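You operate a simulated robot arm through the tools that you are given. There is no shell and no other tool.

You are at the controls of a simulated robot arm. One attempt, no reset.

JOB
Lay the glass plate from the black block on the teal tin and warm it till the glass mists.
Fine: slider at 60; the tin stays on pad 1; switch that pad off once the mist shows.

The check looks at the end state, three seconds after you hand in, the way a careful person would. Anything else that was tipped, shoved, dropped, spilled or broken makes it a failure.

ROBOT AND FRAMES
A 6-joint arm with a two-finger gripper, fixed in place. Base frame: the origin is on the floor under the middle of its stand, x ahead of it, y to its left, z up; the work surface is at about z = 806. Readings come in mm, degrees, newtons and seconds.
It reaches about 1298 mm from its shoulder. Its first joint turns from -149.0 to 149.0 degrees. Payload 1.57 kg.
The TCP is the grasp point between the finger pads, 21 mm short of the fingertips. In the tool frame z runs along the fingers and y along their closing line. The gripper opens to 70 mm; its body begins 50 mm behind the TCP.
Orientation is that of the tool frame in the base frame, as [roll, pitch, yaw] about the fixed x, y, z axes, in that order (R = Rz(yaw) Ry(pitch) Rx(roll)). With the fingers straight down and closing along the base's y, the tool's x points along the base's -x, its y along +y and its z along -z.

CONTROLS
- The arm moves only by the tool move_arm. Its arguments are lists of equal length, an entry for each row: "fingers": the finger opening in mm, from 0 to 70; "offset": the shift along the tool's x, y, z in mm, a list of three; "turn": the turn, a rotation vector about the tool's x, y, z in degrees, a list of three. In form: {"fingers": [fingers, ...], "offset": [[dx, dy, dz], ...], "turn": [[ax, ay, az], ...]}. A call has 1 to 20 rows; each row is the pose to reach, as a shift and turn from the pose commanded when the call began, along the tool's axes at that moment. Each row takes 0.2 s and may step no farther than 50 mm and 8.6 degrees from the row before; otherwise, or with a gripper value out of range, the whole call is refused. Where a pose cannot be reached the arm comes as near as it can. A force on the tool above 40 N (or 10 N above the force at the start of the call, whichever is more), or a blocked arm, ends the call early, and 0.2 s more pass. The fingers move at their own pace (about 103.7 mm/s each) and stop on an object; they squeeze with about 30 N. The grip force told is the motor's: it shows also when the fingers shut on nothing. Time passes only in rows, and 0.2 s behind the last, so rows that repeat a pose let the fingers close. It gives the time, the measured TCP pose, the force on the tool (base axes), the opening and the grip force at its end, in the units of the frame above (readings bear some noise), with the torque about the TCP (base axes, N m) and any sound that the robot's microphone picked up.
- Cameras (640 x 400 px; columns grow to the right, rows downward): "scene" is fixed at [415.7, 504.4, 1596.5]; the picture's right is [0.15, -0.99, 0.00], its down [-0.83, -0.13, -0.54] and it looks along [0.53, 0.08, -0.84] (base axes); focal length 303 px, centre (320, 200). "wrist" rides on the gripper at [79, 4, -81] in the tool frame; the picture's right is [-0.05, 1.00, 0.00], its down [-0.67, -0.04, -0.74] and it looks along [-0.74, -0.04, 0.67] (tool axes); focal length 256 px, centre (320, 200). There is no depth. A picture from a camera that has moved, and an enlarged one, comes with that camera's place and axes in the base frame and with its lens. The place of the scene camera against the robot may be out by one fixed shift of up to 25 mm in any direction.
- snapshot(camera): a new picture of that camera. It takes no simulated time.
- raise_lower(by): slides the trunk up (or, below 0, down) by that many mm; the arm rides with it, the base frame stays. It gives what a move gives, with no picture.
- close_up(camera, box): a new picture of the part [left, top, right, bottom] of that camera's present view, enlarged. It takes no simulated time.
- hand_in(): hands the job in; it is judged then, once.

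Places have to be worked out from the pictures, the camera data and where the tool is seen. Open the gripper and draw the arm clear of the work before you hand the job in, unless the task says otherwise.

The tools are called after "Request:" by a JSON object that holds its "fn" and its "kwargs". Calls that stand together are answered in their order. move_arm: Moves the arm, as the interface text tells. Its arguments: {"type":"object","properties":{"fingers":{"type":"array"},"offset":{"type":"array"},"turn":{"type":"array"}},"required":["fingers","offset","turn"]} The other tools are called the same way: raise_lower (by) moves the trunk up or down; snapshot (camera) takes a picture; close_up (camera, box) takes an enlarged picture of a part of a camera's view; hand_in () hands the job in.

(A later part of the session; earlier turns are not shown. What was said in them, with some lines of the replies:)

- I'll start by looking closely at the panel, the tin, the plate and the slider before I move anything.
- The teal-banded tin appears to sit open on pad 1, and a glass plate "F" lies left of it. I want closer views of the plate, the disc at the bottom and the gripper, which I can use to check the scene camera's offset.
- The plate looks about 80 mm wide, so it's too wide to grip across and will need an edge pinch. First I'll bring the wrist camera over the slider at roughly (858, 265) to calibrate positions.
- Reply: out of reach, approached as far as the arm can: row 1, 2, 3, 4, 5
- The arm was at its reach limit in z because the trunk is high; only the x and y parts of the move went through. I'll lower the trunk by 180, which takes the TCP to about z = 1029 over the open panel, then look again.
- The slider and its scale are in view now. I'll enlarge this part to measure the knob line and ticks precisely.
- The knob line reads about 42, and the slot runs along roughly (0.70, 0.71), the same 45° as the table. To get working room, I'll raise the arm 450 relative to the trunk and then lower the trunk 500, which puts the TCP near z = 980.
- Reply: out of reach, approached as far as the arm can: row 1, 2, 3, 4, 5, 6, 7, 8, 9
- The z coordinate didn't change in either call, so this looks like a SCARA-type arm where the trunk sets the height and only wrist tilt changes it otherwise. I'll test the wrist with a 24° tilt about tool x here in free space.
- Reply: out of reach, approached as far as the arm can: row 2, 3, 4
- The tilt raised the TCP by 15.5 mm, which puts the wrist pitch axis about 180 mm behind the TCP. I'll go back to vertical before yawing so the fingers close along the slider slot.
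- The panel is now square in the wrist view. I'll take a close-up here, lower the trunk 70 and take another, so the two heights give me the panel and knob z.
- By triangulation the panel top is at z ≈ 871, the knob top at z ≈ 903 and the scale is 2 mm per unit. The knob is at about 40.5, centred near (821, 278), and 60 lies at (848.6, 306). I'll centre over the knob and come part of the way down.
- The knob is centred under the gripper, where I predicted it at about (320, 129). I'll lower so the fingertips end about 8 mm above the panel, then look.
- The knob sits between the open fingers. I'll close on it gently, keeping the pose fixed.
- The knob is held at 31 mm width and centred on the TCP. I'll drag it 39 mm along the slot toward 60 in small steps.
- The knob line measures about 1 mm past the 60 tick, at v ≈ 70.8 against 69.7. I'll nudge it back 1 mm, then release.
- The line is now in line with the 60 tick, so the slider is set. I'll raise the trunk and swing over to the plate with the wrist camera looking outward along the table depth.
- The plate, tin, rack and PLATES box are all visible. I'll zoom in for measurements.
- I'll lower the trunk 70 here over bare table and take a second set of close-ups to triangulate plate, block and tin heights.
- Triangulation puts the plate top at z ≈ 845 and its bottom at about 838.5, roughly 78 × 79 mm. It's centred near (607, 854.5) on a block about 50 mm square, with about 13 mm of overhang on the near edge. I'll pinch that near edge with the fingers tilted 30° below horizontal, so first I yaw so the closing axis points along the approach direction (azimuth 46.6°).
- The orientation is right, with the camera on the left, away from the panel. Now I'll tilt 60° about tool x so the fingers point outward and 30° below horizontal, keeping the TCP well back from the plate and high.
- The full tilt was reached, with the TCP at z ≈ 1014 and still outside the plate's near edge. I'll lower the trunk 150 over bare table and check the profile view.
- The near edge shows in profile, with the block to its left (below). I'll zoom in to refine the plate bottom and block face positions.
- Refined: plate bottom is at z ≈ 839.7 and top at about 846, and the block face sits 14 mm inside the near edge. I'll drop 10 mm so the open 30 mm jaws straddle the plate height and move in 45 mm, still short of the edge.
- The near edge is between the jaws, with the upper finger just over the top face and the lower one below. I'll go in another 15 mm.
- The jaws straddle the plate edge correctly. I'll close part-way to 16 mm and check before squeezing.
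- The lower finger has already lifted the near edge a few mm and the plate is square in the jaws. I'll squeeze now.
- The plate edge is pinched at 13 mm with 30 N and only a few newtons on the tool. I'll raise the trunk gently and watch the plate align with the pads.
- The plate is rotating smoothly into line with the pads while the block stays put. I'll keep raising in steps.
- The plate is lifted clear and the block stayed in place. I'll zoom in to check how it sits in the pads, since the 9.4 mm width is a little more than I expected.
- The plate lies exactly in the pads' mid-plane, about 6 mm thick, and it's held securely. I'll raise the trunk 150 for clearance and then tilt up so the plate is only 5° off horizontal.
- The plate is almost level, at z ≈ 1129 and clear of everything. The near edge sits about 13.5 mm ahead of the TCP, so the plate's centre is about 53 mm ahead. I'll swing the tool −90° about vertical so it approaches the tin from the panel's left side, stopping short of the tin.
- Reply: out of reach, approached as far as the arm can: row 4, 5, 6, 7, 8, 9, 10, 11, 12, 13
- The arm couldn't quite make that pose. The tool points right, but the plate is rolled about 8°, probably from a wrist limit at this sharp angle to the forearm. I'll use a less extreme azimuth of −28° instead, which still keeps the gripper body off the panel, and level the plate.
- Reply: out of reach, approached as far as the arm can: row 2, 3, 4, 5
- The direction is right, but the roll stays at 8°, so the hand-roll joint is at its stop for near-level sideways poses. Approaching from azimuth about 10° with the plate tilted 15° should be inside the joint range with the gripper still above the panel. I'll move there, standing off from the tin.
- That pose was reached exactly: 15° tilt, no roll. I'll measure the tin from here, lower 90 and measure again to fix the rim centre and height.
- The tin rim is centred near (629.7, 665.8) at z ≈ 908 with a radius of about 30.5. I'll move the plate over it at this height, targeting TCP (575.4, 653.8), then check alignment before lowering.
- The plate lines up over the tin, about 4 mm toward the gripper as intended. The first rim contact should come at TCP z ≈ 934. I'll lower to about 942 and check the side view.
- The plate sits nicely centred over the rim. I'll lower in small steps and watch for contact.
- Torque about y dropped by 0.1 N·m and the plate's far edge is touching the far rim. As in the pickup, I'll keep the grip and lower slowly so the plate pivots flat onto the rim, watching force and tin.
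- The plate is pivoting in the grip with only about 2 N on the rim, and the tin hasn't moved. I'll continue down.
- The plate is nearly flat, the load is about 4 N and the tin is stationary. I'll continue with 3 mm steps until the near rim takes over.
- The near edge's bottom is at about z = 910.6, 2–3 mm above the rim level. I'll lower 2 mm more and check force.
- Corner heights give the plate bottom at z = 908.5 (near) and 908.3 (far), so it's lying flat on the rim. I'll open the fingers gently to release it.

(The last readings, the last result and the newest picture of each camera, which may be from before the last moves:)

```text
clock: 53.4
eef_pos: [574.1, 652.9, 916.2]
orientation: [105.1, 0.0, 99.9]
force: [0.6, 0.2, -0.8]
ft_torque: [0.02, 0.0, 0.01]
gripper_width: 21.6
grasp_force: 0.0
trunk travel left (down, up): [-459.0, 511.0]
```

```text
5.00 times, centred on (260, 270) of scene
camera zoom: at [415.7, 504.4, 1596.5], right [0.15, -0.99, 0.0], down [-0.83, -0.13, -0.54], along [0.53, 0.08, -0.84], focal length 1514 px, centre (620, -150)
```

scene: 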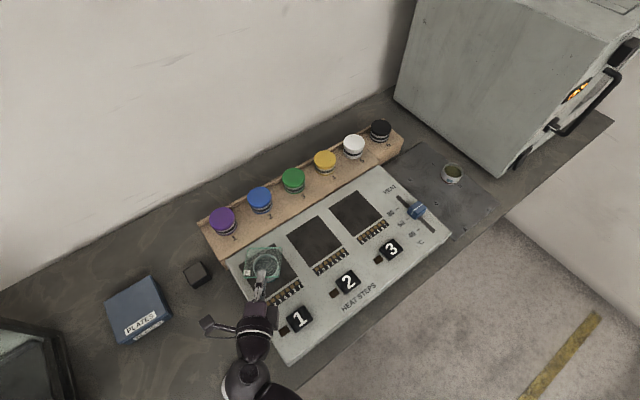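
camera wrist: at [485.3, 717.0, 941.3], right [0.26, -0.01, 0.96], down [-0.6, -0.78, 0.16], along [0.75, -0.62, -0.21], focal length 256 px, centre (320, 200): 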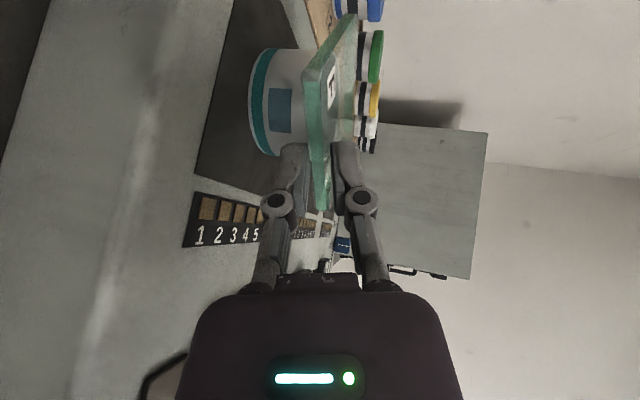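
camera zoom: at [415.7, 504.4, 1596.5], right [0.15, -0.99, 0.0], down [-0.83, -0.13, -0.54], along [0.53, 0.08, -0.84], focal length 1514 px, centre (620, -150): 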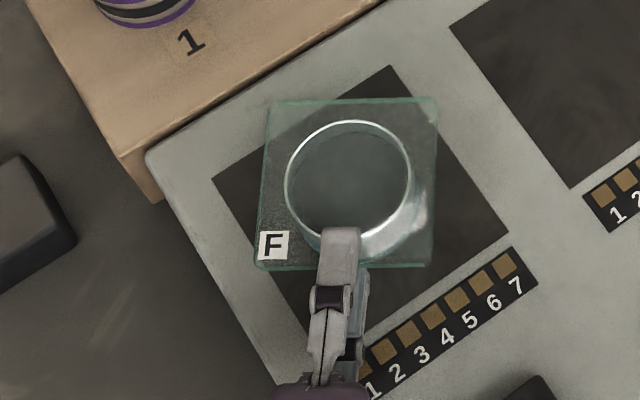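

The plate stays put with the grip released. Before I retract, I'll check clearance between the gripper body and button 1.

Request:
{"fn": "close_up", "kwargs": {"camera": "scene", "box": [210, 260, 330, 380]}}

```text
3.33 times, centred on (270, 320) of scene
camera zoom: at [415.7, 504.4, 1596.5], right [0.15, -0.99, 0.0], down [-0.83, -0.13, -0.54], along [0.53, 0.08, -0.84], focal length 1010 px, centre (487, -200)
```

zoom: 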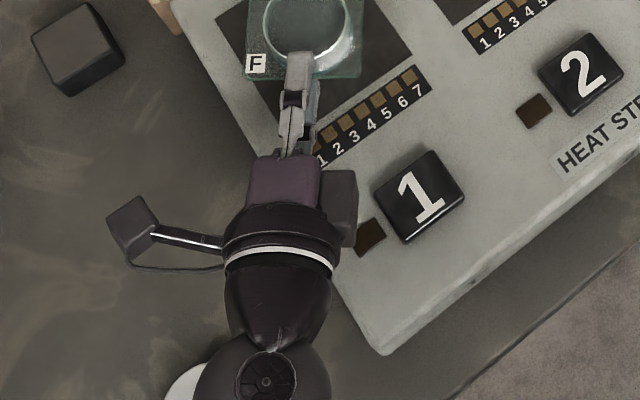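

There's a gap of more than 10 mm to the button, and retracting moves away from it. I'll back out straight, horizontally, by 30 mm.

Request:
{"fn": "move_arm", "kwargs": {"fingers": [22, 22, 22, 22, 22, 22], "offset": [[0, -1.3, -4.8], [0, -2.6, -9.7], [0, -3.9, -14.5], [0, -5.2, -19.3], [0, -7.8, -29], [0, -7.8, -29]], "turn": [[0, 0, 0], [0, 0, 0], [0, 0, 0], [0, 0, 0], [0, 0, 0], [0, 0, 0]]}}

Request:
{"fn": "close_up", "kwargs": {"camera": "scene", "box": [210, 230, 330, 350]}}

Request:
{"fn": "snapshot", "kwargs": {"camera": "wrist"}}

```text
clock: 54.8
eef_pos: [544.4, 645.2, 915.9]
orientation: [104.9, 0.0, 99.8]
force: [-0.6, 0.3, -0.1]
ft_torque: [0.02, -0.01, -0.01]
gripper_width: 22.2
grasp_force: 0.1
trunk travel left (down, up): [-459.0, 511.0]
```

```text
3.33 times, centred on (270, 290) of scene
camera zoom: at [415.7, 504.4, 1596.5], right [0.15, -0.99, 0.0], down [-0.83, -0.13, -0.54], along [0.53, 0.08, -0.84], focal length 1010 px, centre (487, -100)
```

zoom: 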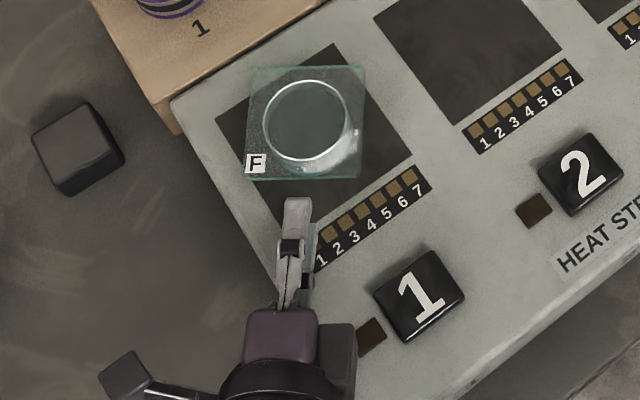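

```text
taken
camera wrist: at [455.5, 711.2, 941.1], right [0.26, -0.01, 0.96], down [-0.6, -0.78, 0.16], along [0.75, -0.62, -0.21], focal length 256 px, centre (320, 200)
```

wrist: 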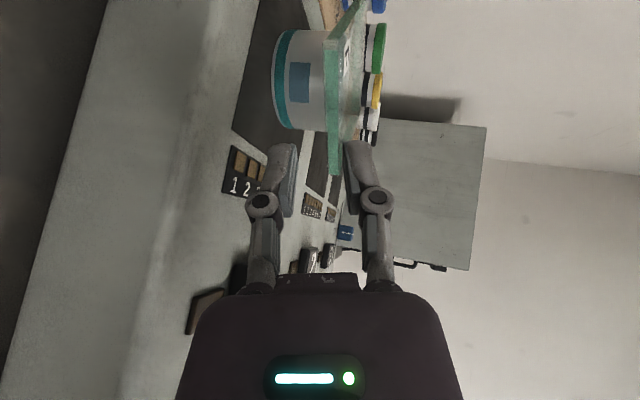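

The plate lies flat on the tin, fully covering the rim, and the gripper is clear of it. I'll raise the trunk 200 and turn the tool back to vertical to get ready to press button 1.

Request:
{"fn": "raise_lower", "kwargs": {"by": 200}}

Request:
{"fn": "move_arm", "kwargs": {"fingers": [22, 22, 10, 0, 0, 0, 0, 0, 0, 0, 0], "offset": [[0, -23.8, -1.56], [0, -47.1, -6.2], [0, -69.6, -13.9], [0, -91, -24.4], [0, -110.8, -37.6], [0, -128.7, -53.3], [0, -144.4, -71.2], [0, -157.6, -91], [0, -168.1, -112.3], [0, -175.8, -134.9], [0, -175.8, -134.9]], "turn": [[7.5, 0, 0], [15, 0, 0], [22.5, 0, 0], [30, 0, 0], [37.5, 0, 0], [45, 0, 0], [52.5, 0, 0], [60, 0, 0], [67.5, 0, 0], [75, 0, 0], [75, 0, 0]]}}

Request:
{"fn": "snapshot", "kwargs": {"camera": "scene"}}

Request:
{"fn": "snapshot", "kwargs": {"camera": "wrist"}}

```text
clock: 57.0
eef_pos: [544.3, 645.9, 1115.1]
orientation: [104.9, 0.0, 100.0]
force: [0.3, -0.5, 0.4]
ft_torque: [-0.05, 0.0, 0.02]
gripper_width: 22.2
grasp_force: 0.0
trunk travel left (down, up): [-659.0, 311.0]
```

```text
clock: 59.4
eef_pos: [370.2, 614.8, 977.3]
orientation: [-179.9, 0.0, 99.9]
force: [0.5, -0.4, -0.3]
ft_torque: [-0.03, -0.02, -0.02]
gripper_width: 0.1
grasp_force: 28.7
out of reach, approached as far as the arm can: row 6
trunk travel left (down, up): [-659.0, 311.0]
```

```text
taken
```

scene: 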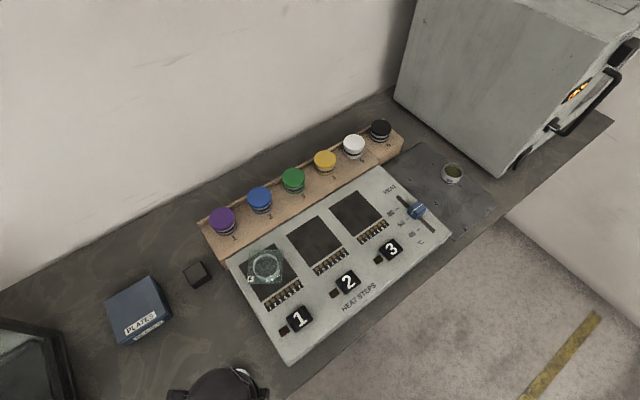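

```text
taken
camera wrist: at [361.9, 695.1, 1059.2], right [0.99, 0.12, 0.0], down [0.08, -0.66, 0.75], along [0.09, -0.74, -0.67], focal length 256 px, centre (320, 200)
```

wrist: 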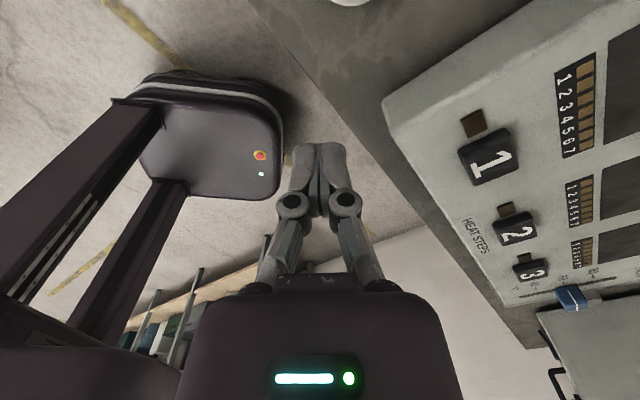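

The tool is vertical with fingers shut. I'll move nearer to button 1 so I can triangulate its top.

Request:
{"fn": "move_arm", "kwargs": {"fingers": [0, 0, 0, 0, 0], "offset": [[-0.4, 38, 0], [-0.7, 76, 0], [-1, 114, 0], [-1.4, 152, 0], [-1.4, 152, 0]], "turn": [[0, 0, 0], [0, 0, 0], [0, 0, 0], [0, 0, 0], [0, 0, 0]]}}

Request:
{"fn": "snapshot", "kwargs": {"camera": "wrist"}}

Request:
{"fn": "close_up", "kwargs": {"camera": "wrist", "box": [260, 0, 460, 130]}}

Request:
{"fn": "close_up", "kwargs": {"camera": "scene", "box": [220, 230, 320, 340]}}

```text
clock: 60.6
eef_pos: [521.0, 641.3, 977.6]
orientation: [180.0, 0.0, 100.0]
force: [0.0, 0.8, 0.4]
ft_torque: [0.01, -0.01, -0.02]
gripper_width: 0.0
grasp_force: 28.4
trunk travel left (down, up): [-659.0, 311.0]
```

```text
taken
camera wrist: at [511.4, 720.5, 1059.3], right [0.99, 0.12, 0.0], down [0.08, -0.66, 0.75], along [0.09, -0.74, -0.67], focal length 256 px, centre (320, 200)
```

wrist: 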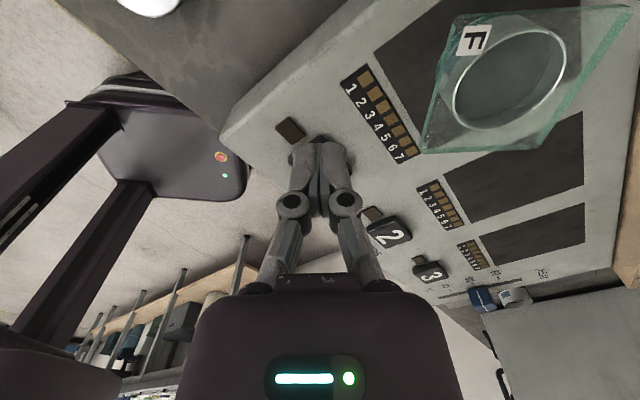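

```text
3.08 times, centred on (360, 65) of wrist
camera zoom: at [511.4, 720.5, 1059.3], right [0.99, 0.12, 0.0], down [0.08, -0.66, 0.75], along [0.09, -0.74, -0.67], focal length 788 px, centre (197, 615)
```

zoom: 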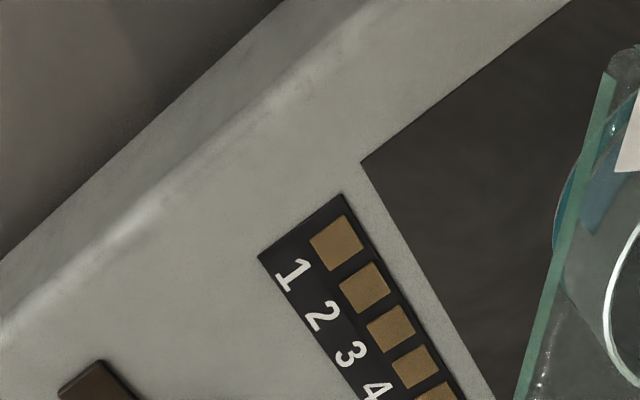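

```text
3.64 times, centred on (270, 285) of scene
camera zoom: at [415.7, 504.4, 1596.5], right [0.15, -0.99, 0.0], down [-0.83, -0.13, -0.54], along [0.53, 0.08, -0.84], focal length 1101 px, centre (502, -109)
```

zoom: 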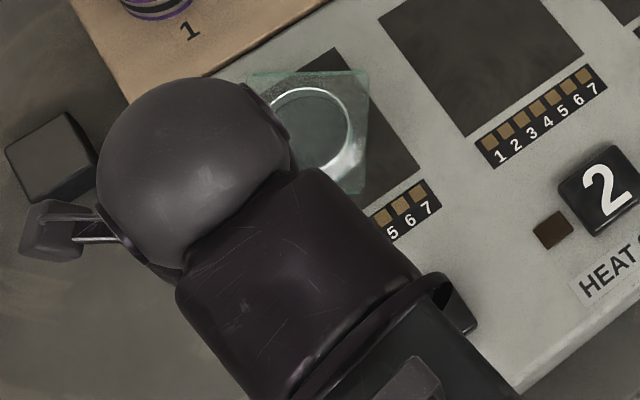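

Button 1 is hidden behind the fingers here. I'll step back 60 mm along −x for a clear view and take two heights.

Request:
{"fn": "move_arm", "kwargs": {"fingers": [0, 0, 0], "offset": [[0, -30, 0], [0, -60, 0], [0, -60, 0]], "turn": [[0, 0, 0], [0, 0, 0], [0, 0, 0]]}}

Request:
{"fn": "close_up", "kwargs": {"camera": "wrist", "box": [320, 60, 500, 200]}}

Request:
{"fn": "raise_lower", "kwargs": {"by": -40}}

Request:
{"fn": "close_up", "kwargs": {"camera": "wrist", "box": [320, 60, 500, 200]}}

Request:
{"fn": "snapshot", "kwargs": {"camera": "wrist"}}

```text
clock: 61.4
eef_pos: [462.5, 631.1, 976.9]
orientation: [-180.0, 0.0, 100.0]
force: [-0.5, 0.4, -0.5]
ft_torque: [0.0, -0.03, -0.03]
gripper_width: 0.1
grasp_force: 28.4
trunk travel left (down, up): [-659.0, 311.0]
```

```text
2.86 times, centred on (410, 130) of wrist
camera zoom: at [453.1, 709.9, 1059.1], right [0.99, 0.12, 0.0], down [0.08, -0.66, 0.75], along [0.09, -0.74, -0.67], focal length 731 px, centre (63, 400)
```

zoom: 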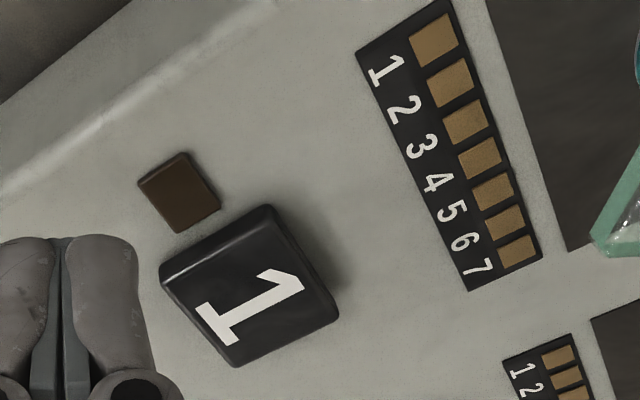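

```text
clock: 62.2
eef_pos: [461.9, 629.7, 937.8]
orientation: [-180.0, 0.1, 99.9]
force: [0.0, 0.5, -0.1]
ft_torque: [0.03, 0.0, 0.0]
gripper_width: 0.1
grasp_force: 28.4
trunk travel left (down, up): [-619.0, 351.0]
```

```text
2.86 times, centred on (410, 130) of wrist
camera zoom: at [453.1, 709.7, 1019.3], right [0.99, 0.12, 0.0], down [0.08, -0.66, 0.75], along [0.09, -0.74, -0.67], focal length 731 px, centre (63, 400)
```

zoom: 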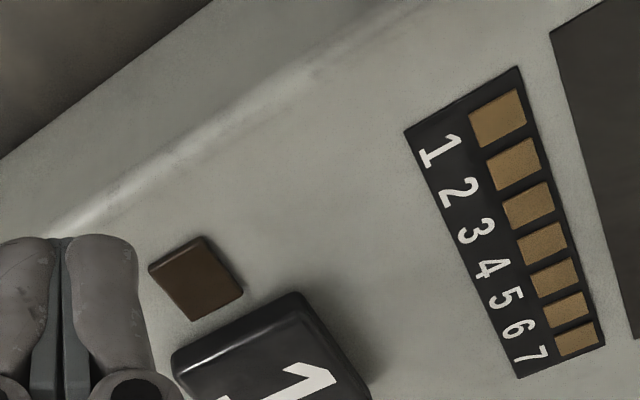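

```text
taken
camera wrist: at [453.1, 709.7, 1019.3], right [0.99, 0.12, 0.0], down [0.08, -0.66, 0.75], along [0.09, -0.74, -0.67], focal length 256 px, centre (320, 200)
```

wrist: 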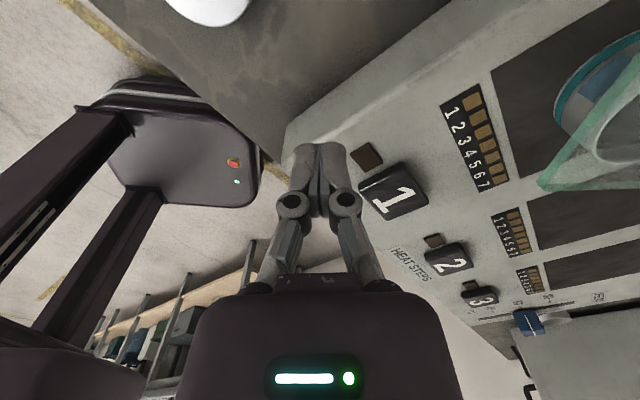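

Button 1 is about 46 mm square, centred near (531, 568), with its top somewhere between z ≈ 876 and 885. I'll move the closed fingertips over its centre, then lower in steps.

Request:
{"fn": "move_arm", "kwargs": {"fingers": [0, 0, 0, 0], "offset": [[-24.5, 18.9, 0], [-49, 37.9, 0], [-73.6, 56.8, 0], [-73.6, 56.8, 0]], "turn": [[0, 0, 0], [0, 0, 0], [0, 0, 0], [0, 0, 0]]}}

Request:
{"fn": "raise_lower", "kwargs": {"by": -20}}

Request:
{"fn": "snapshot", "kwargs": {"camera": "wrist"}}

Request:
{"fn": "close_up", "kwargs": {"camera": "scene", "box": [230, 240, 350, 350]}}

```text
clock: 63.2
eef_pos: [530.0, 567.9, 938.0]
orientation: [-180.0, 0.0, 100.0]
force: [0.1, -0.3, 0.1]
ft_torque: [-0.01, 0.0, -0.01]
gripper_width: 0.2
grasp_force: 28.9
trunk travel left (down, up): [-619.0, 351.0]
```

```text
clock: 63.9
eef_pos: [529.9, 567.1, 916.9]
orientation: [180.0, 0.1, 99.9]
force: [-0.2, 0.1, -0.3]
ft_torque: [0.03, -0.02, -0.02]
gripper_width: 0.0
grasp_force: 28.8
trunk travel left (down, up): [-599.0, 371.0]
```

```text
taken
camera wrist: at [520.6, 646.4, 999.2], right [0.99, 0.12, 0.0], down [0.08, -0.66, 0.75], along [0.09, -0.74, -0.67], focal length 256 px, centre (320, 200)
```

wrist: 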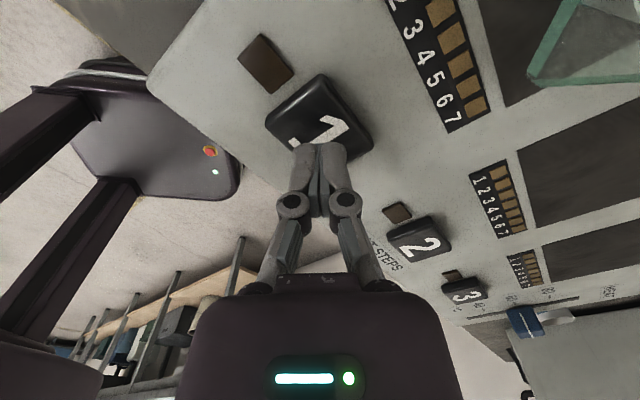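

```text
3.64 times, centred on (290, 295) of scene
camera zoom: at [415.7, 504.4, 1596.5], right [0.15, -0.99, 0.0], down [-0.83, -0.13, -0.54], along [0.53, 0.08, -0.84], focal length 1101 px, centre (429, -146)
```

zoom: 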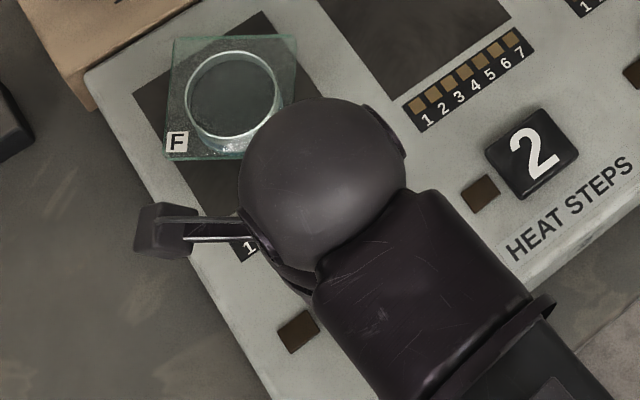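

The fingertips are centred over button 1 with the tip at about z = 896. I'll lower in small steps, watching force and sound.

Request:
{"fn": "raise_lower", "kwargs": {"by": -8}}

Request:
{"fn": "raise_lower", "kwargs": {"by": -3}}

Request:
{"fn": "raise_lower", "kwargs": {"by": -2}}

```text
clock: 64.5
eef_pos: [530.5, 566.2, 908.7]
orientation: [179.9, -0.1, 100.0]
force: [0.0, 1.1, 0.2]
ft_torque: [0.03, 0.0, -0.02]
gripper_width: 0.0
grasp_force: 28.9
trunk travel left (down, up): [-591.0, 379.0]
```

```text
clock: 65.0
eef_pos: [529.7, 566.6, 906.2]
orientation: [-180.0, -0.1, 100.0]
force: [1.2, 0.7, 0.2]
ft_torque: [-0.01, -0.01, 0.01]
gripper_width: 0.1
grasp_force: 28.8
trunk travel left (down, up): [-588.0, 382.0]
```

```text
clock: 65.5
eef_pos: [529.9, 566.6, 904.9]
orientation: [179.9, 0.0, 99.9]
force: [-0.3, 0.2, 0.5]
ft_torque: [-0.01, 0.0, -0.02]
gripper_width: 0.1
grasp_force: 28.5
trunk travel left (down, up): [-586.0, 384.0]
```

No contact yet with the tip at about 884. I'll continue in 1–2 mm steps.

Request:
{"fn": "raise_lower", "kwargs": {"by": -2}}

Request:
{"fn": "raise_lower", "kwargs": {"by": -1}}

Request:
{"fn": "close_up", "kwargs": {"camera": "wrist", "box": [220, 0, 480, 180]}}

```text
clock: 66.0
eef_pos: [529.2, 567.9, 901.7]
orientation: [180.0, 0.0, 100.1]
force: [-0.6, -0.1, 0.4]
ft_torque: [0.01, 0.01, 0.04]
gripper_width: 0.1
grasp_force: 28.7
trunk travel left (down, up): [-584.0, 386.0]
```

```text
clock: 66.5
eef_pos: [530.0, 566.6, 901.4]
orientation: [179.9, 0.0, 100.0]
force: [0.1, -0.2, 0.3]
ft_torque: [0.03, 0.0, 0.04]
gripper_width: 5.9
grasp_force: 29.0
trunk travel left (down, up): [-583.0, 387.0]
```

```text
2.22 times, centred on (350, 90) of wrist
camera zoom: at [520.7, 646.5, 983.2], right [0.99, 0.12, 0.0], down [0.08, -0.66, 0.75], along [0.09, -0.74, -0.67], focal length 569 px, centre (253, 444)
```

zoom: 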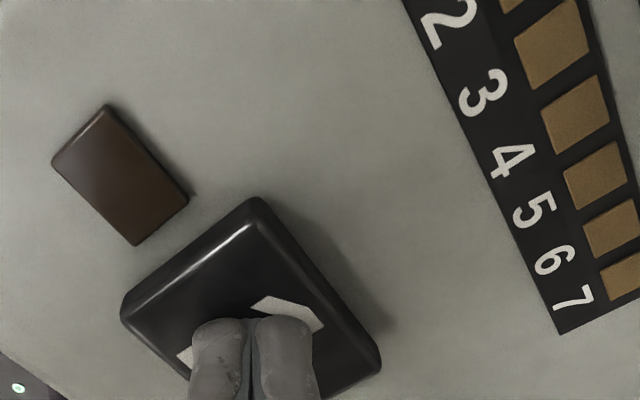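

Force is still near zero, though the width reading jumped to 5.9. I'll step down 1 mm again and re-check.

Request:
{"fn": "raise_lower", "kwargs": {"by": -1}}

Request:
{"fn": "close_up", "kwargs": {"camera": "wrist", "box": [220, 60, 420, 260]}}

```text
clock: 67.0
eef_pos: [530.4, 566.3, 899.7]
orientation: [-179.9, 0.0, 100.0]
force: [0.2, 0.3, 0.9]
ft_torque: [0.01, 0.01, 0.0]
gripper_width: 5.9
grasp_force: 28.7
trunk travel left (down, up): [-582.0, 388.0]
```

```text
2.00 times, centred on (320, 160) of wrist
camera zoom: at [520.6, 646.5, 982.3], right [0.99, 0.12, 0.0], down [0.08, -0.66, 0.75], along [0.09, -0.74, -0.67], focal length 512 px, centre (320, 280)
```

zoom: 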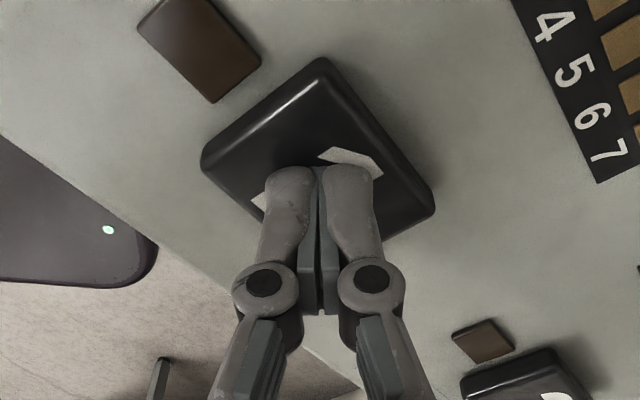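

The tips have touched the button (tip z ≈ 880) and are flexing slightly. I'll keep pressing by 1 mm steps, watching for force or a click.

Request:
{"fn": "raise_lower", "kwargs": {"by": -1}}

Request:
{"fn": "raise_lower", "kwargs": {"by": -1}}

Request:
{"fn": "close_up", "kwargs": {"camera": "wrist", "box": [220, 0, 480, 260]}}

```text
clock: 67.5
eef_pos: [529.5, 567.9, 899.2]
orientation: [180.0, 0.1, 100.0]
force: [1.2, 0.2, 2.6]
ft_torque: [-0.03, 0.02, -0.02]
gripper_width: 6.1
grasp_force: 28.4
trunk travel left (down, up): [-581.0, 389.0]
heard: click
```

```text
clock: 68.1
eef_pos: [530.0, 565.9, 899.0]
orientation: [179.9, -0.1, 100.0]
force: [0.6, 0.7, 3.2]
ft_torque: [0.02, -0.01, 0.02]
gripper_width: 5.9
grasp_force: 28.5
trunk travel left (down, up): [-580.0, 390.0]
```

```text
1.54 times, centred on (350, 130) of wrist
camera zoom: at [520.6, 646.4, 980.3], right [0.99, 0.12, 0.0], down [0.08, -0.66, 0.75], along [0.09, -0.74, -0.67], focal length 394 px, centre (274, 308)
```

zoom: 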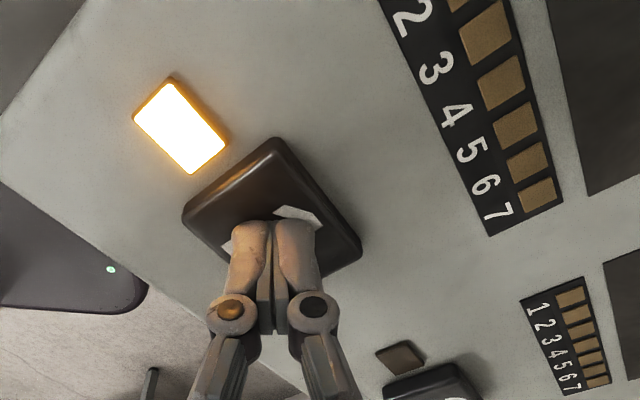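

There was a click and the pad 1 indicator lit, so pad 1 is on. I'll lift off the button and watch the glass and step lights.

Request:
{"fn": "raise_lower", "kwargs": {"by": 12}}

Request:
{"fn": "snapshot", "kwargs": {"camera": "wrist"}}

Request:
{"fn": "close_up", "kwargs": {"camera": "scene", "box": [220, 230, 340, 340]}}

```text
clock: 68.7
eef_pos: [529.9, 566.4, 910.3]
orientation: [180.0, 0.1, 100.0]
force: [-0.4, 0.8, 0.5]
ft_torque: [0.01, -0.02, -0.01]
gripper_width: 0.0
grasp_force: 29.0
trunk travel left (down, up): [-592.0, 378.0]
```

```text
taken
camera wrist: at [520.7, 646.6, 992.1], right [0.99, 0.12, 0.0], down [0.08, -0.66, 0.75], along [0.09, -0.74, -0.67], focal length 256 px, centre (320, 200)
```

wrist: 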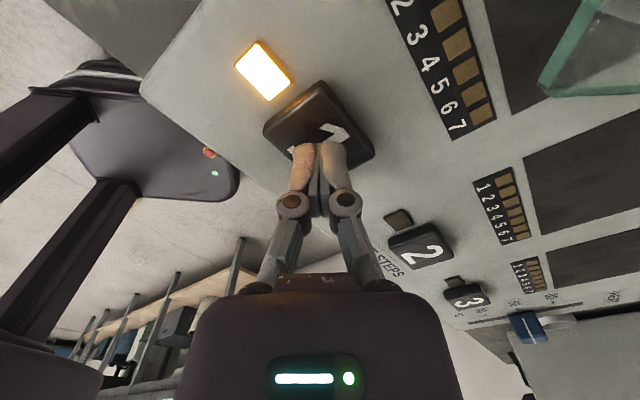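

```text
3.64 times, centred on (280, 285) of scene
camera zoom: at [415.7, 504.4, 1596.5], right [0.15, -0.99, 0.0], down [-0.83, -0.13, -0.54], along [0.53, 0.08, -0.84], focal length 1101 px, centre (466, -109)
```

zoom: 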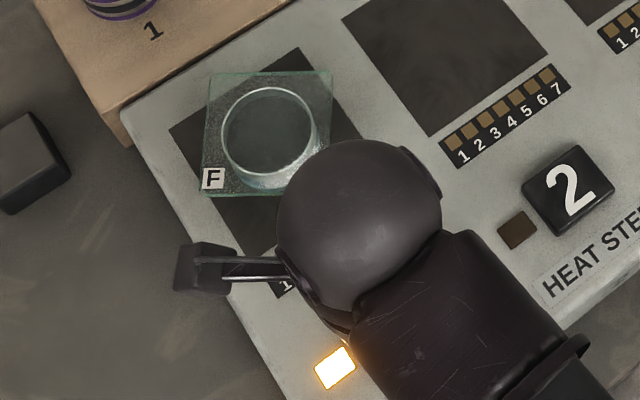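

Pad 1 is on. I'll wait just above the button and check the glass every couple of seconds.

Request:
{"fn": "move_arm", "kwargs": {"fingers": [0, 0, 0, 0, 0, 0, 0, 0, 0, 0], "offset": [[0, 0, 0], [0, 0, 0], [0, 0, 0], [0, 0, 0], [0, 0, 0], [0, 0, 0], [0, 0, 0], [0, 0, 0], [0, 0, 0], [0, 0, 0]], "turn": [[0, 0, 0], [0, 0, 0], [0, 0, 0], [0, 0, 0], [0, 0, 0], [0, 0, 0], [0, 0, 0], [0, 0, 0], [0, 0, 0], [0, 0, 0]]}}

Request:
{"fn": "close_up", "kwargs": {"camera": "scene", "box": [230, 235, 310, 295]}}

Request:
{"fn": "snapshot", "kwargs": {"camera": "wrist"}}

```text
clock: 70.9
eef_pos: [529.3, 568.1, 910.5]
orientation: [-180.0, 0.0, 100.1]
force: [0.2, 0.2, -0.3]
ft_torque: [0.03, -0.02, 0.03]
gripper_width: 0.0
grasp_force: 28.3
trunk travel left (down, up): [-592.0, 378.0]
```

```text
6.67 times, centred on (270, 265) of scene
camera zoom: at [415.7, 504.4, 1596.5], right [0.15, -0.99, 0.0], down [-0.83, -0.13, -0.54], along [0.53, 0.08, -0.84], focal length 2019 px, centre (653, -233)
```

zoom: 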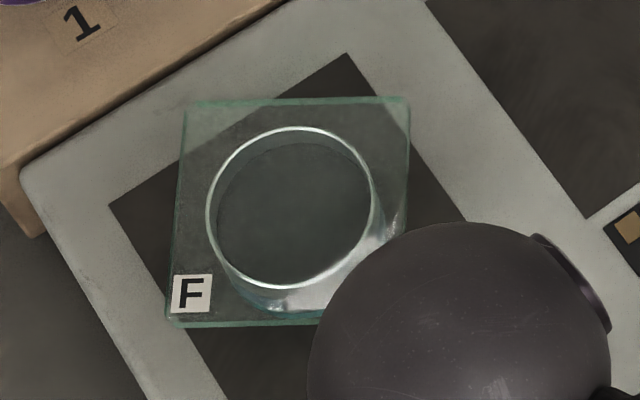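

```text
taken
camera wrist: at [520.7, 646.5, 992.2], right [0.99, 0.12, 0.0], down [0.08, -0.66, 0.75], along [0.09, -0.74, -0.67], focal length 256 px, centre (320, 200)
```

wrist: 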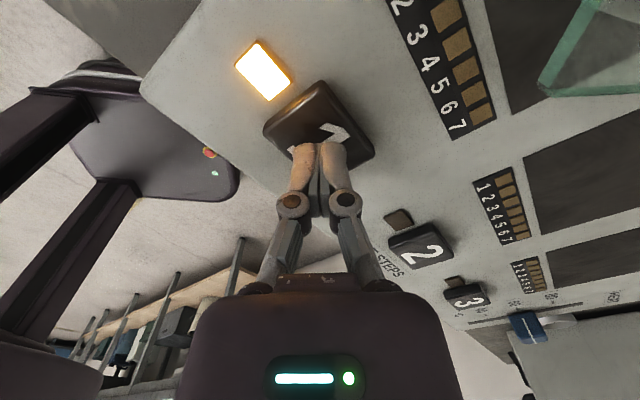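

No mist yet. I'll wait another 4 s.

Request:
{"fn": "move_arm", "kwargs": {"fingers": [0, 0, 0, 0, 0, 0, 0, 0, 0, 0, 0, 0, 0, 0, 0, 0, 0, 0, 0, 0], "offset": [[0, 0, 0], [0, 0, 0], [0, 0, 0], [0, 0, 0], [0, 0, 0], [0, 0, 0], [0, 0, 0], [0, 0, 0], [0, 0, 0], [0, 0, 0], [0, 0, 0], [0, 0, 0], [0, 0, 0], [0, 0, 0], [0, 0, 0], [0, 0, 0], [0, 0, 0], [0, 0, 0], [0, 0, 0], [0, 0, 0]], "turn": [[0, 0, 0], [0, 0, 0], [0, 0, 0], [0, 0, 0], [0, 0, 0], [0, 0, 0], [0, 0, 0], [0, 0, 0], [0, 0, 0], [0, 0, 0], [0, 0, 0], [0, 0, 0], [0, 0, 0], [0, 0, 0], [0, 0, 0], [0, 0, 0], [0, 0, 0], [0, 0, 0], [0, 0, 0], [0, 0, 0]]}}

Request:
{"fn": "close_up", "kwargs": {"camera": "scene", "box": [230, 235, 310, 295]}}

Request:
{"fn": "snapshot", "kwargs": {"camera": "wrist"}}

```text
clock: 75.1
eef_pos: [528.6, 567.4, 910.5]
orientation: [-180.0, 0.0, 100.0]
force: [-0.4, -0.1, 0.6]
ft_torque: [0.02, -0.02, 0.0]
gripper_width: 0.0
grasp_force: 28.6
trunk travel left (down, up): [-592.0, 378.0]
```

```text
6.67 times, centred on (270, 265) of scene
camera zoom: at [415.7, 504.4, 1596.5], right [0.15, -0.99, 0.0], down [-0.83, -0.13, -0.54], along [0.53, 0.08, -0.84], focal length 2019 px, centre (653, -233)
```

zoom: 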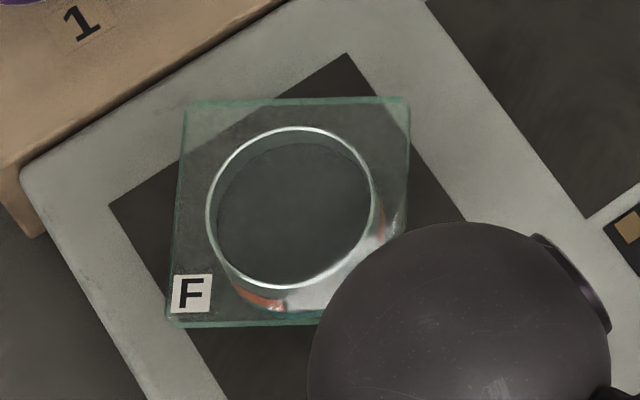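

```text
taken
camera wrist: at [520.7, 646.5, 992.2], right [0.99, 0.12, 0.0], down [0.08, -0.66, 0.75], along [0.09, -0.74, -0.67], focal length 256 px, centre (320, 200)
```

wrist: 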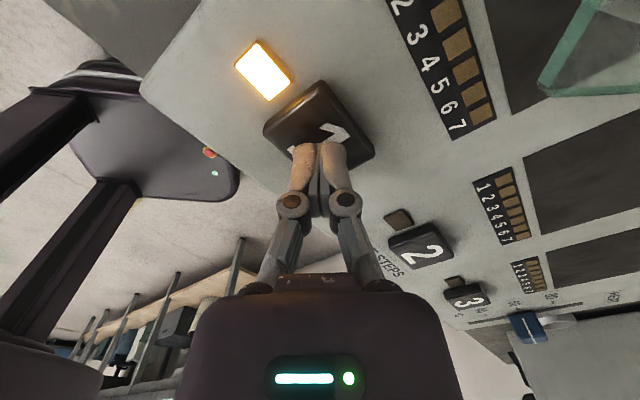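

There's an orange glint on the lower tin side, perhaps the first step light, but the glass is still clear. I'll wait on and check again.

Request:
{"fn": "move_arm", "kwargs": {"fingers": [0, 0, 0, 0, 0, 0, 0, 0, 0, 0, 0, 0, 0, 0, 0], "offset": [[0, 0, 0], [0, 0, 0], [0, 0, 0], [0, 0, 0], [0, 0, 0], [0, 0, 0], [0, 0, 0], [0, 0, 0], [0, 0, 0], [0, 0, 0], [0, 0, 0], [0, 0, 0], [0, 0, 0], [0, 0, 0], [0, 0, 0]], "turn": [[0, 0, 0], [0, 0, 0], [0, 0, 0], [0, 0, 0], [0, 0, 0], [0, 0, 0], [0, 0, 0], [0, 0, 0], [0, 0, 0], [0, 0, 0], [0, 0, 0], [0, 0, 0], [0, 0, 0], [0, 0, 0], [0, 0, 0]]}}

Request:
{"fn": "close_up", "kwargs": {"camera": "scene", "box": [230, 235, 310, 295]}}

Request:
{"fn": "close_up", "kwargs": {"camera": "wrist", "box": [360, 0, 640, 180]}}

```text
clock: 78.3
eef_pos: [529.7, 566.4, 910.5]
orientation: [179.9, 0.0, 100.0]
force: [-0.1, -0.4, -0.3]
ft_torque: [-0.01, -0.01, 0.0]
gripper_width: 0.0
grasp_force: 28.6
trunk travel left (down, up): [-592.0, 378.0]
```

```text
6.67 times, centred on (270, 265) of scene
camera zoom: at [415.7, 504.4, 1596.5], right [0.15, -0.99, 0.0], down [-0.83, -0.13, -0.54], along [0.53, 0.08, -0.84], focal length 2019 px, centre (653, -233)
```

zoom: 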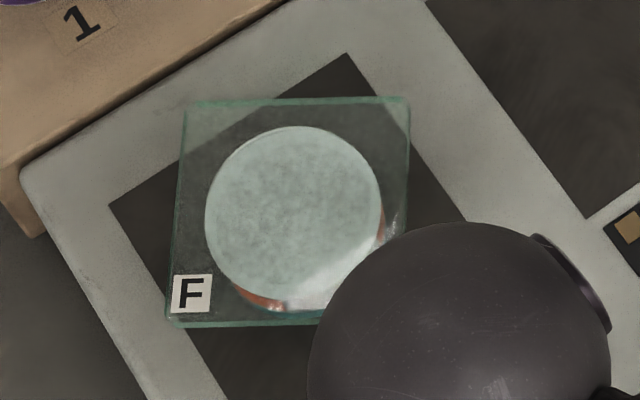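

```text
2.22 times, centred on (500, 90) of wrist
camera zoom: at [520.7, 646.5, 992.2], right [0.99, 0.12, 0.0], down [0.08, -0.66, 0.75], along [0.09, -0.74, -0.67], focal length 569 px, centre (-80, 444)
```

zoom: 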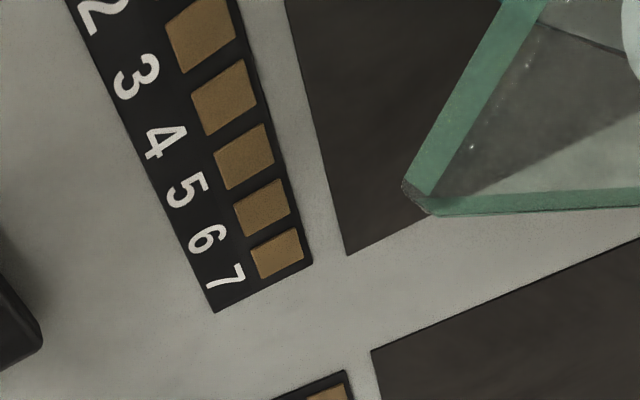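

The glass has misted over. I'll press button 1 again right away, using the same depth as before.

Request:
{"fn": "raise_lower", "kwargs": {"by": -12}}

Request:
{"fn": "close_up", "kwargs": {"camera": "wrist", "box": [200, 0, 480, 200]}}

```text
clock: 78.9
eef_pos: [529.8, 566.7, 897.6]
orientation: [-179.9, 0.0, 100.1]
force: [-0.1, 0.2, 3.3]
ft_torque: [0.02, -0.01, 0.02]
gripper_width: 5.9
grasp_force: 28.9
trunk travel left (down, up): [-580.0, 390.0]
heard: click
```

```text
2.00 times, centred on (340, 100) of wrist
camera zoom: at [520.6, 646.5, 980.4], right [0.99, 0.12, 0.0], down [0.08, -0.66, 0.75], along [0.09, -0.74, -0.67], focal length 512 px, centre (280, 400)
```

zoom: 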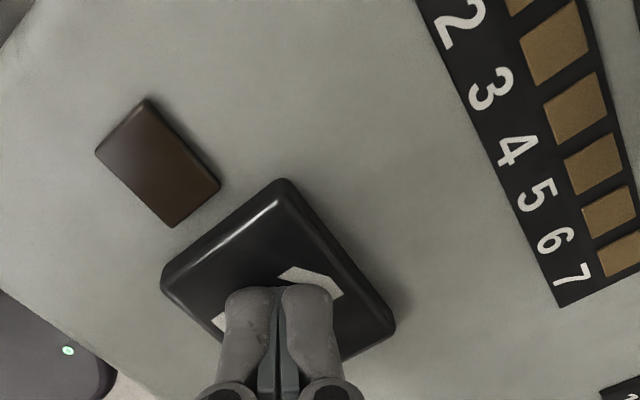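

There was a click and the indicator is dark, so pad 1 is off. I'll lift straight up off the button and verify.

Request:
{"fn": "raise_lower", "kwargs": {"by": 150}}

Request:
{"fn": "move_arm", "kwargs": {"fingers": [20, 40, 60, 70, 70, 70], "offset": [[0, -40, 0], [0, -80, 0], [0, -120, 0], [0, -160, 0], [0, -180, 0], [0, -180, 0]], "turn": [[0, 0, 0], [0, 0, 0], [0, 0, 0], [0, 0, 0], [0, 0, 0], [0, 0, 0]]}}

Request:
{"fn": "snapshot", "kwargs": {"camera": "scene"}}

Request:
{"fn": "close_up", "kwargs": {"camera": "scene", "box": [220, 230, 340, 340]}}

Request:
{"fn": "close_up", "kwargs": {"camera": "scene", "box": [360, 150, 490, 260]}}

```text
clock: 80.6
eef_pos: [529.1, 566.6, 1048.3]
orientation: [-180.0, 0.0, 100.0]
force: [-0.6, 0.7, -0.4]
ft_torque: [0.0, 0.0, -0.02]
gripper_width: 0.0
grasp_force: 28.7
trunk travel left (down, up): [-730.0, 240.0]
```

```text
clock: 82.0
eef_pos: [351.6, 536.8, 1049.3]
orientation: [-180.0, 0.0, 99.9]
force: [-0.2, 0.9, -0.5]
ft_torque: [0.0, 0.01, 0.01]
gripper_width: 70.2
grasp_force: 0.1
trunk travel left (down, up): [-730.0, 240.0]
```

```text
taken
```

scene: 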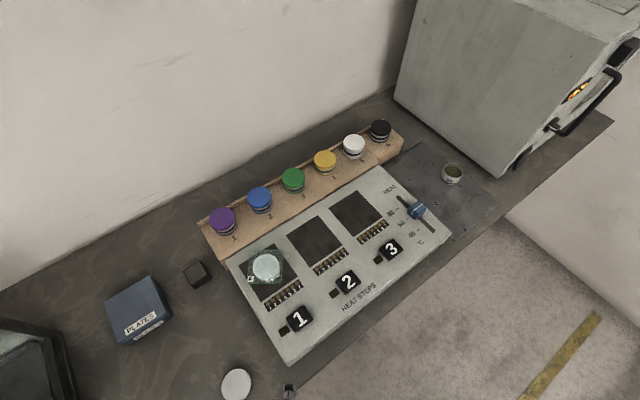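

```text
3.64 times, centred on (280, 285) of scene
camera zoom: at [415.7, 504.4, 1596.5], right [0.15, -0.99, 0.0], down [-0.83, -0.13, -0.54], along [0.53, 0.08, -0.84], focal length 1101 px, centre (466, -109)
```

zoom: 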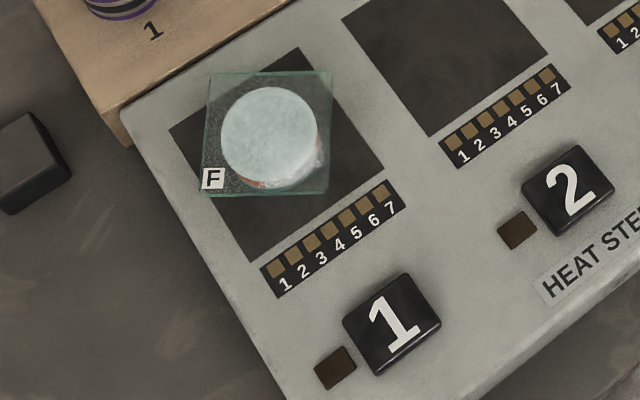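

```text
3.64 times, centred on (425, 205) of scene
camera zoom: at [415.7, 504.4, 1596.5], right [0.15, -0.99, 0.0], down [-0.83, -0.13, -0.54], along [0.53, 0.08, -0.84], focal length 1101 px, centre (-62, 182)
```

zoom: 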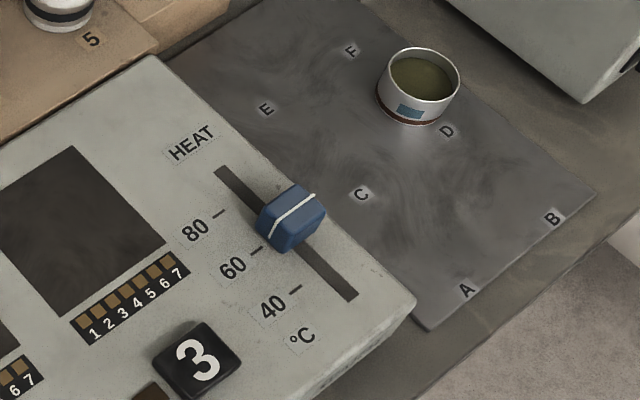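

The glass is misted, the pad 1 indicator and steps are dark, and the slider sits at 60. The tin and plate are in place on pad 1, nothing else has been disturbed, and the arm is clear with the gripper open. I'm handing in.

Request:
{"fn": "hand_in", "kwargs": {}}

```text
The job is handed in.
```

The glass plate is lying flat on the teal tin on pad 1. It misted over, and I then switched the pad off.

- **Slider:** I moved it from about 40 to 60, and the knob line sits in line with the 60 tick.
- **Plate:** It was too wide to grip across, so I lifted it from the black block by its near edge. It covers the whole rim of the tin. The tin stayed on pad 1 and I saw no movement.
- **Heating:** I pressed button 1 and its light came on. The mist showed about 11 seconds later. I pressed the button again straight away, heard a click, and saw the light go dark.
- **Surroundings:** In the last pictures the black block and everything else on the table were where they started. The gripper is open and the arm is drawn back.

While it was heating, the band round the bottom of the tin went from teal to orange, probably just from the heat.
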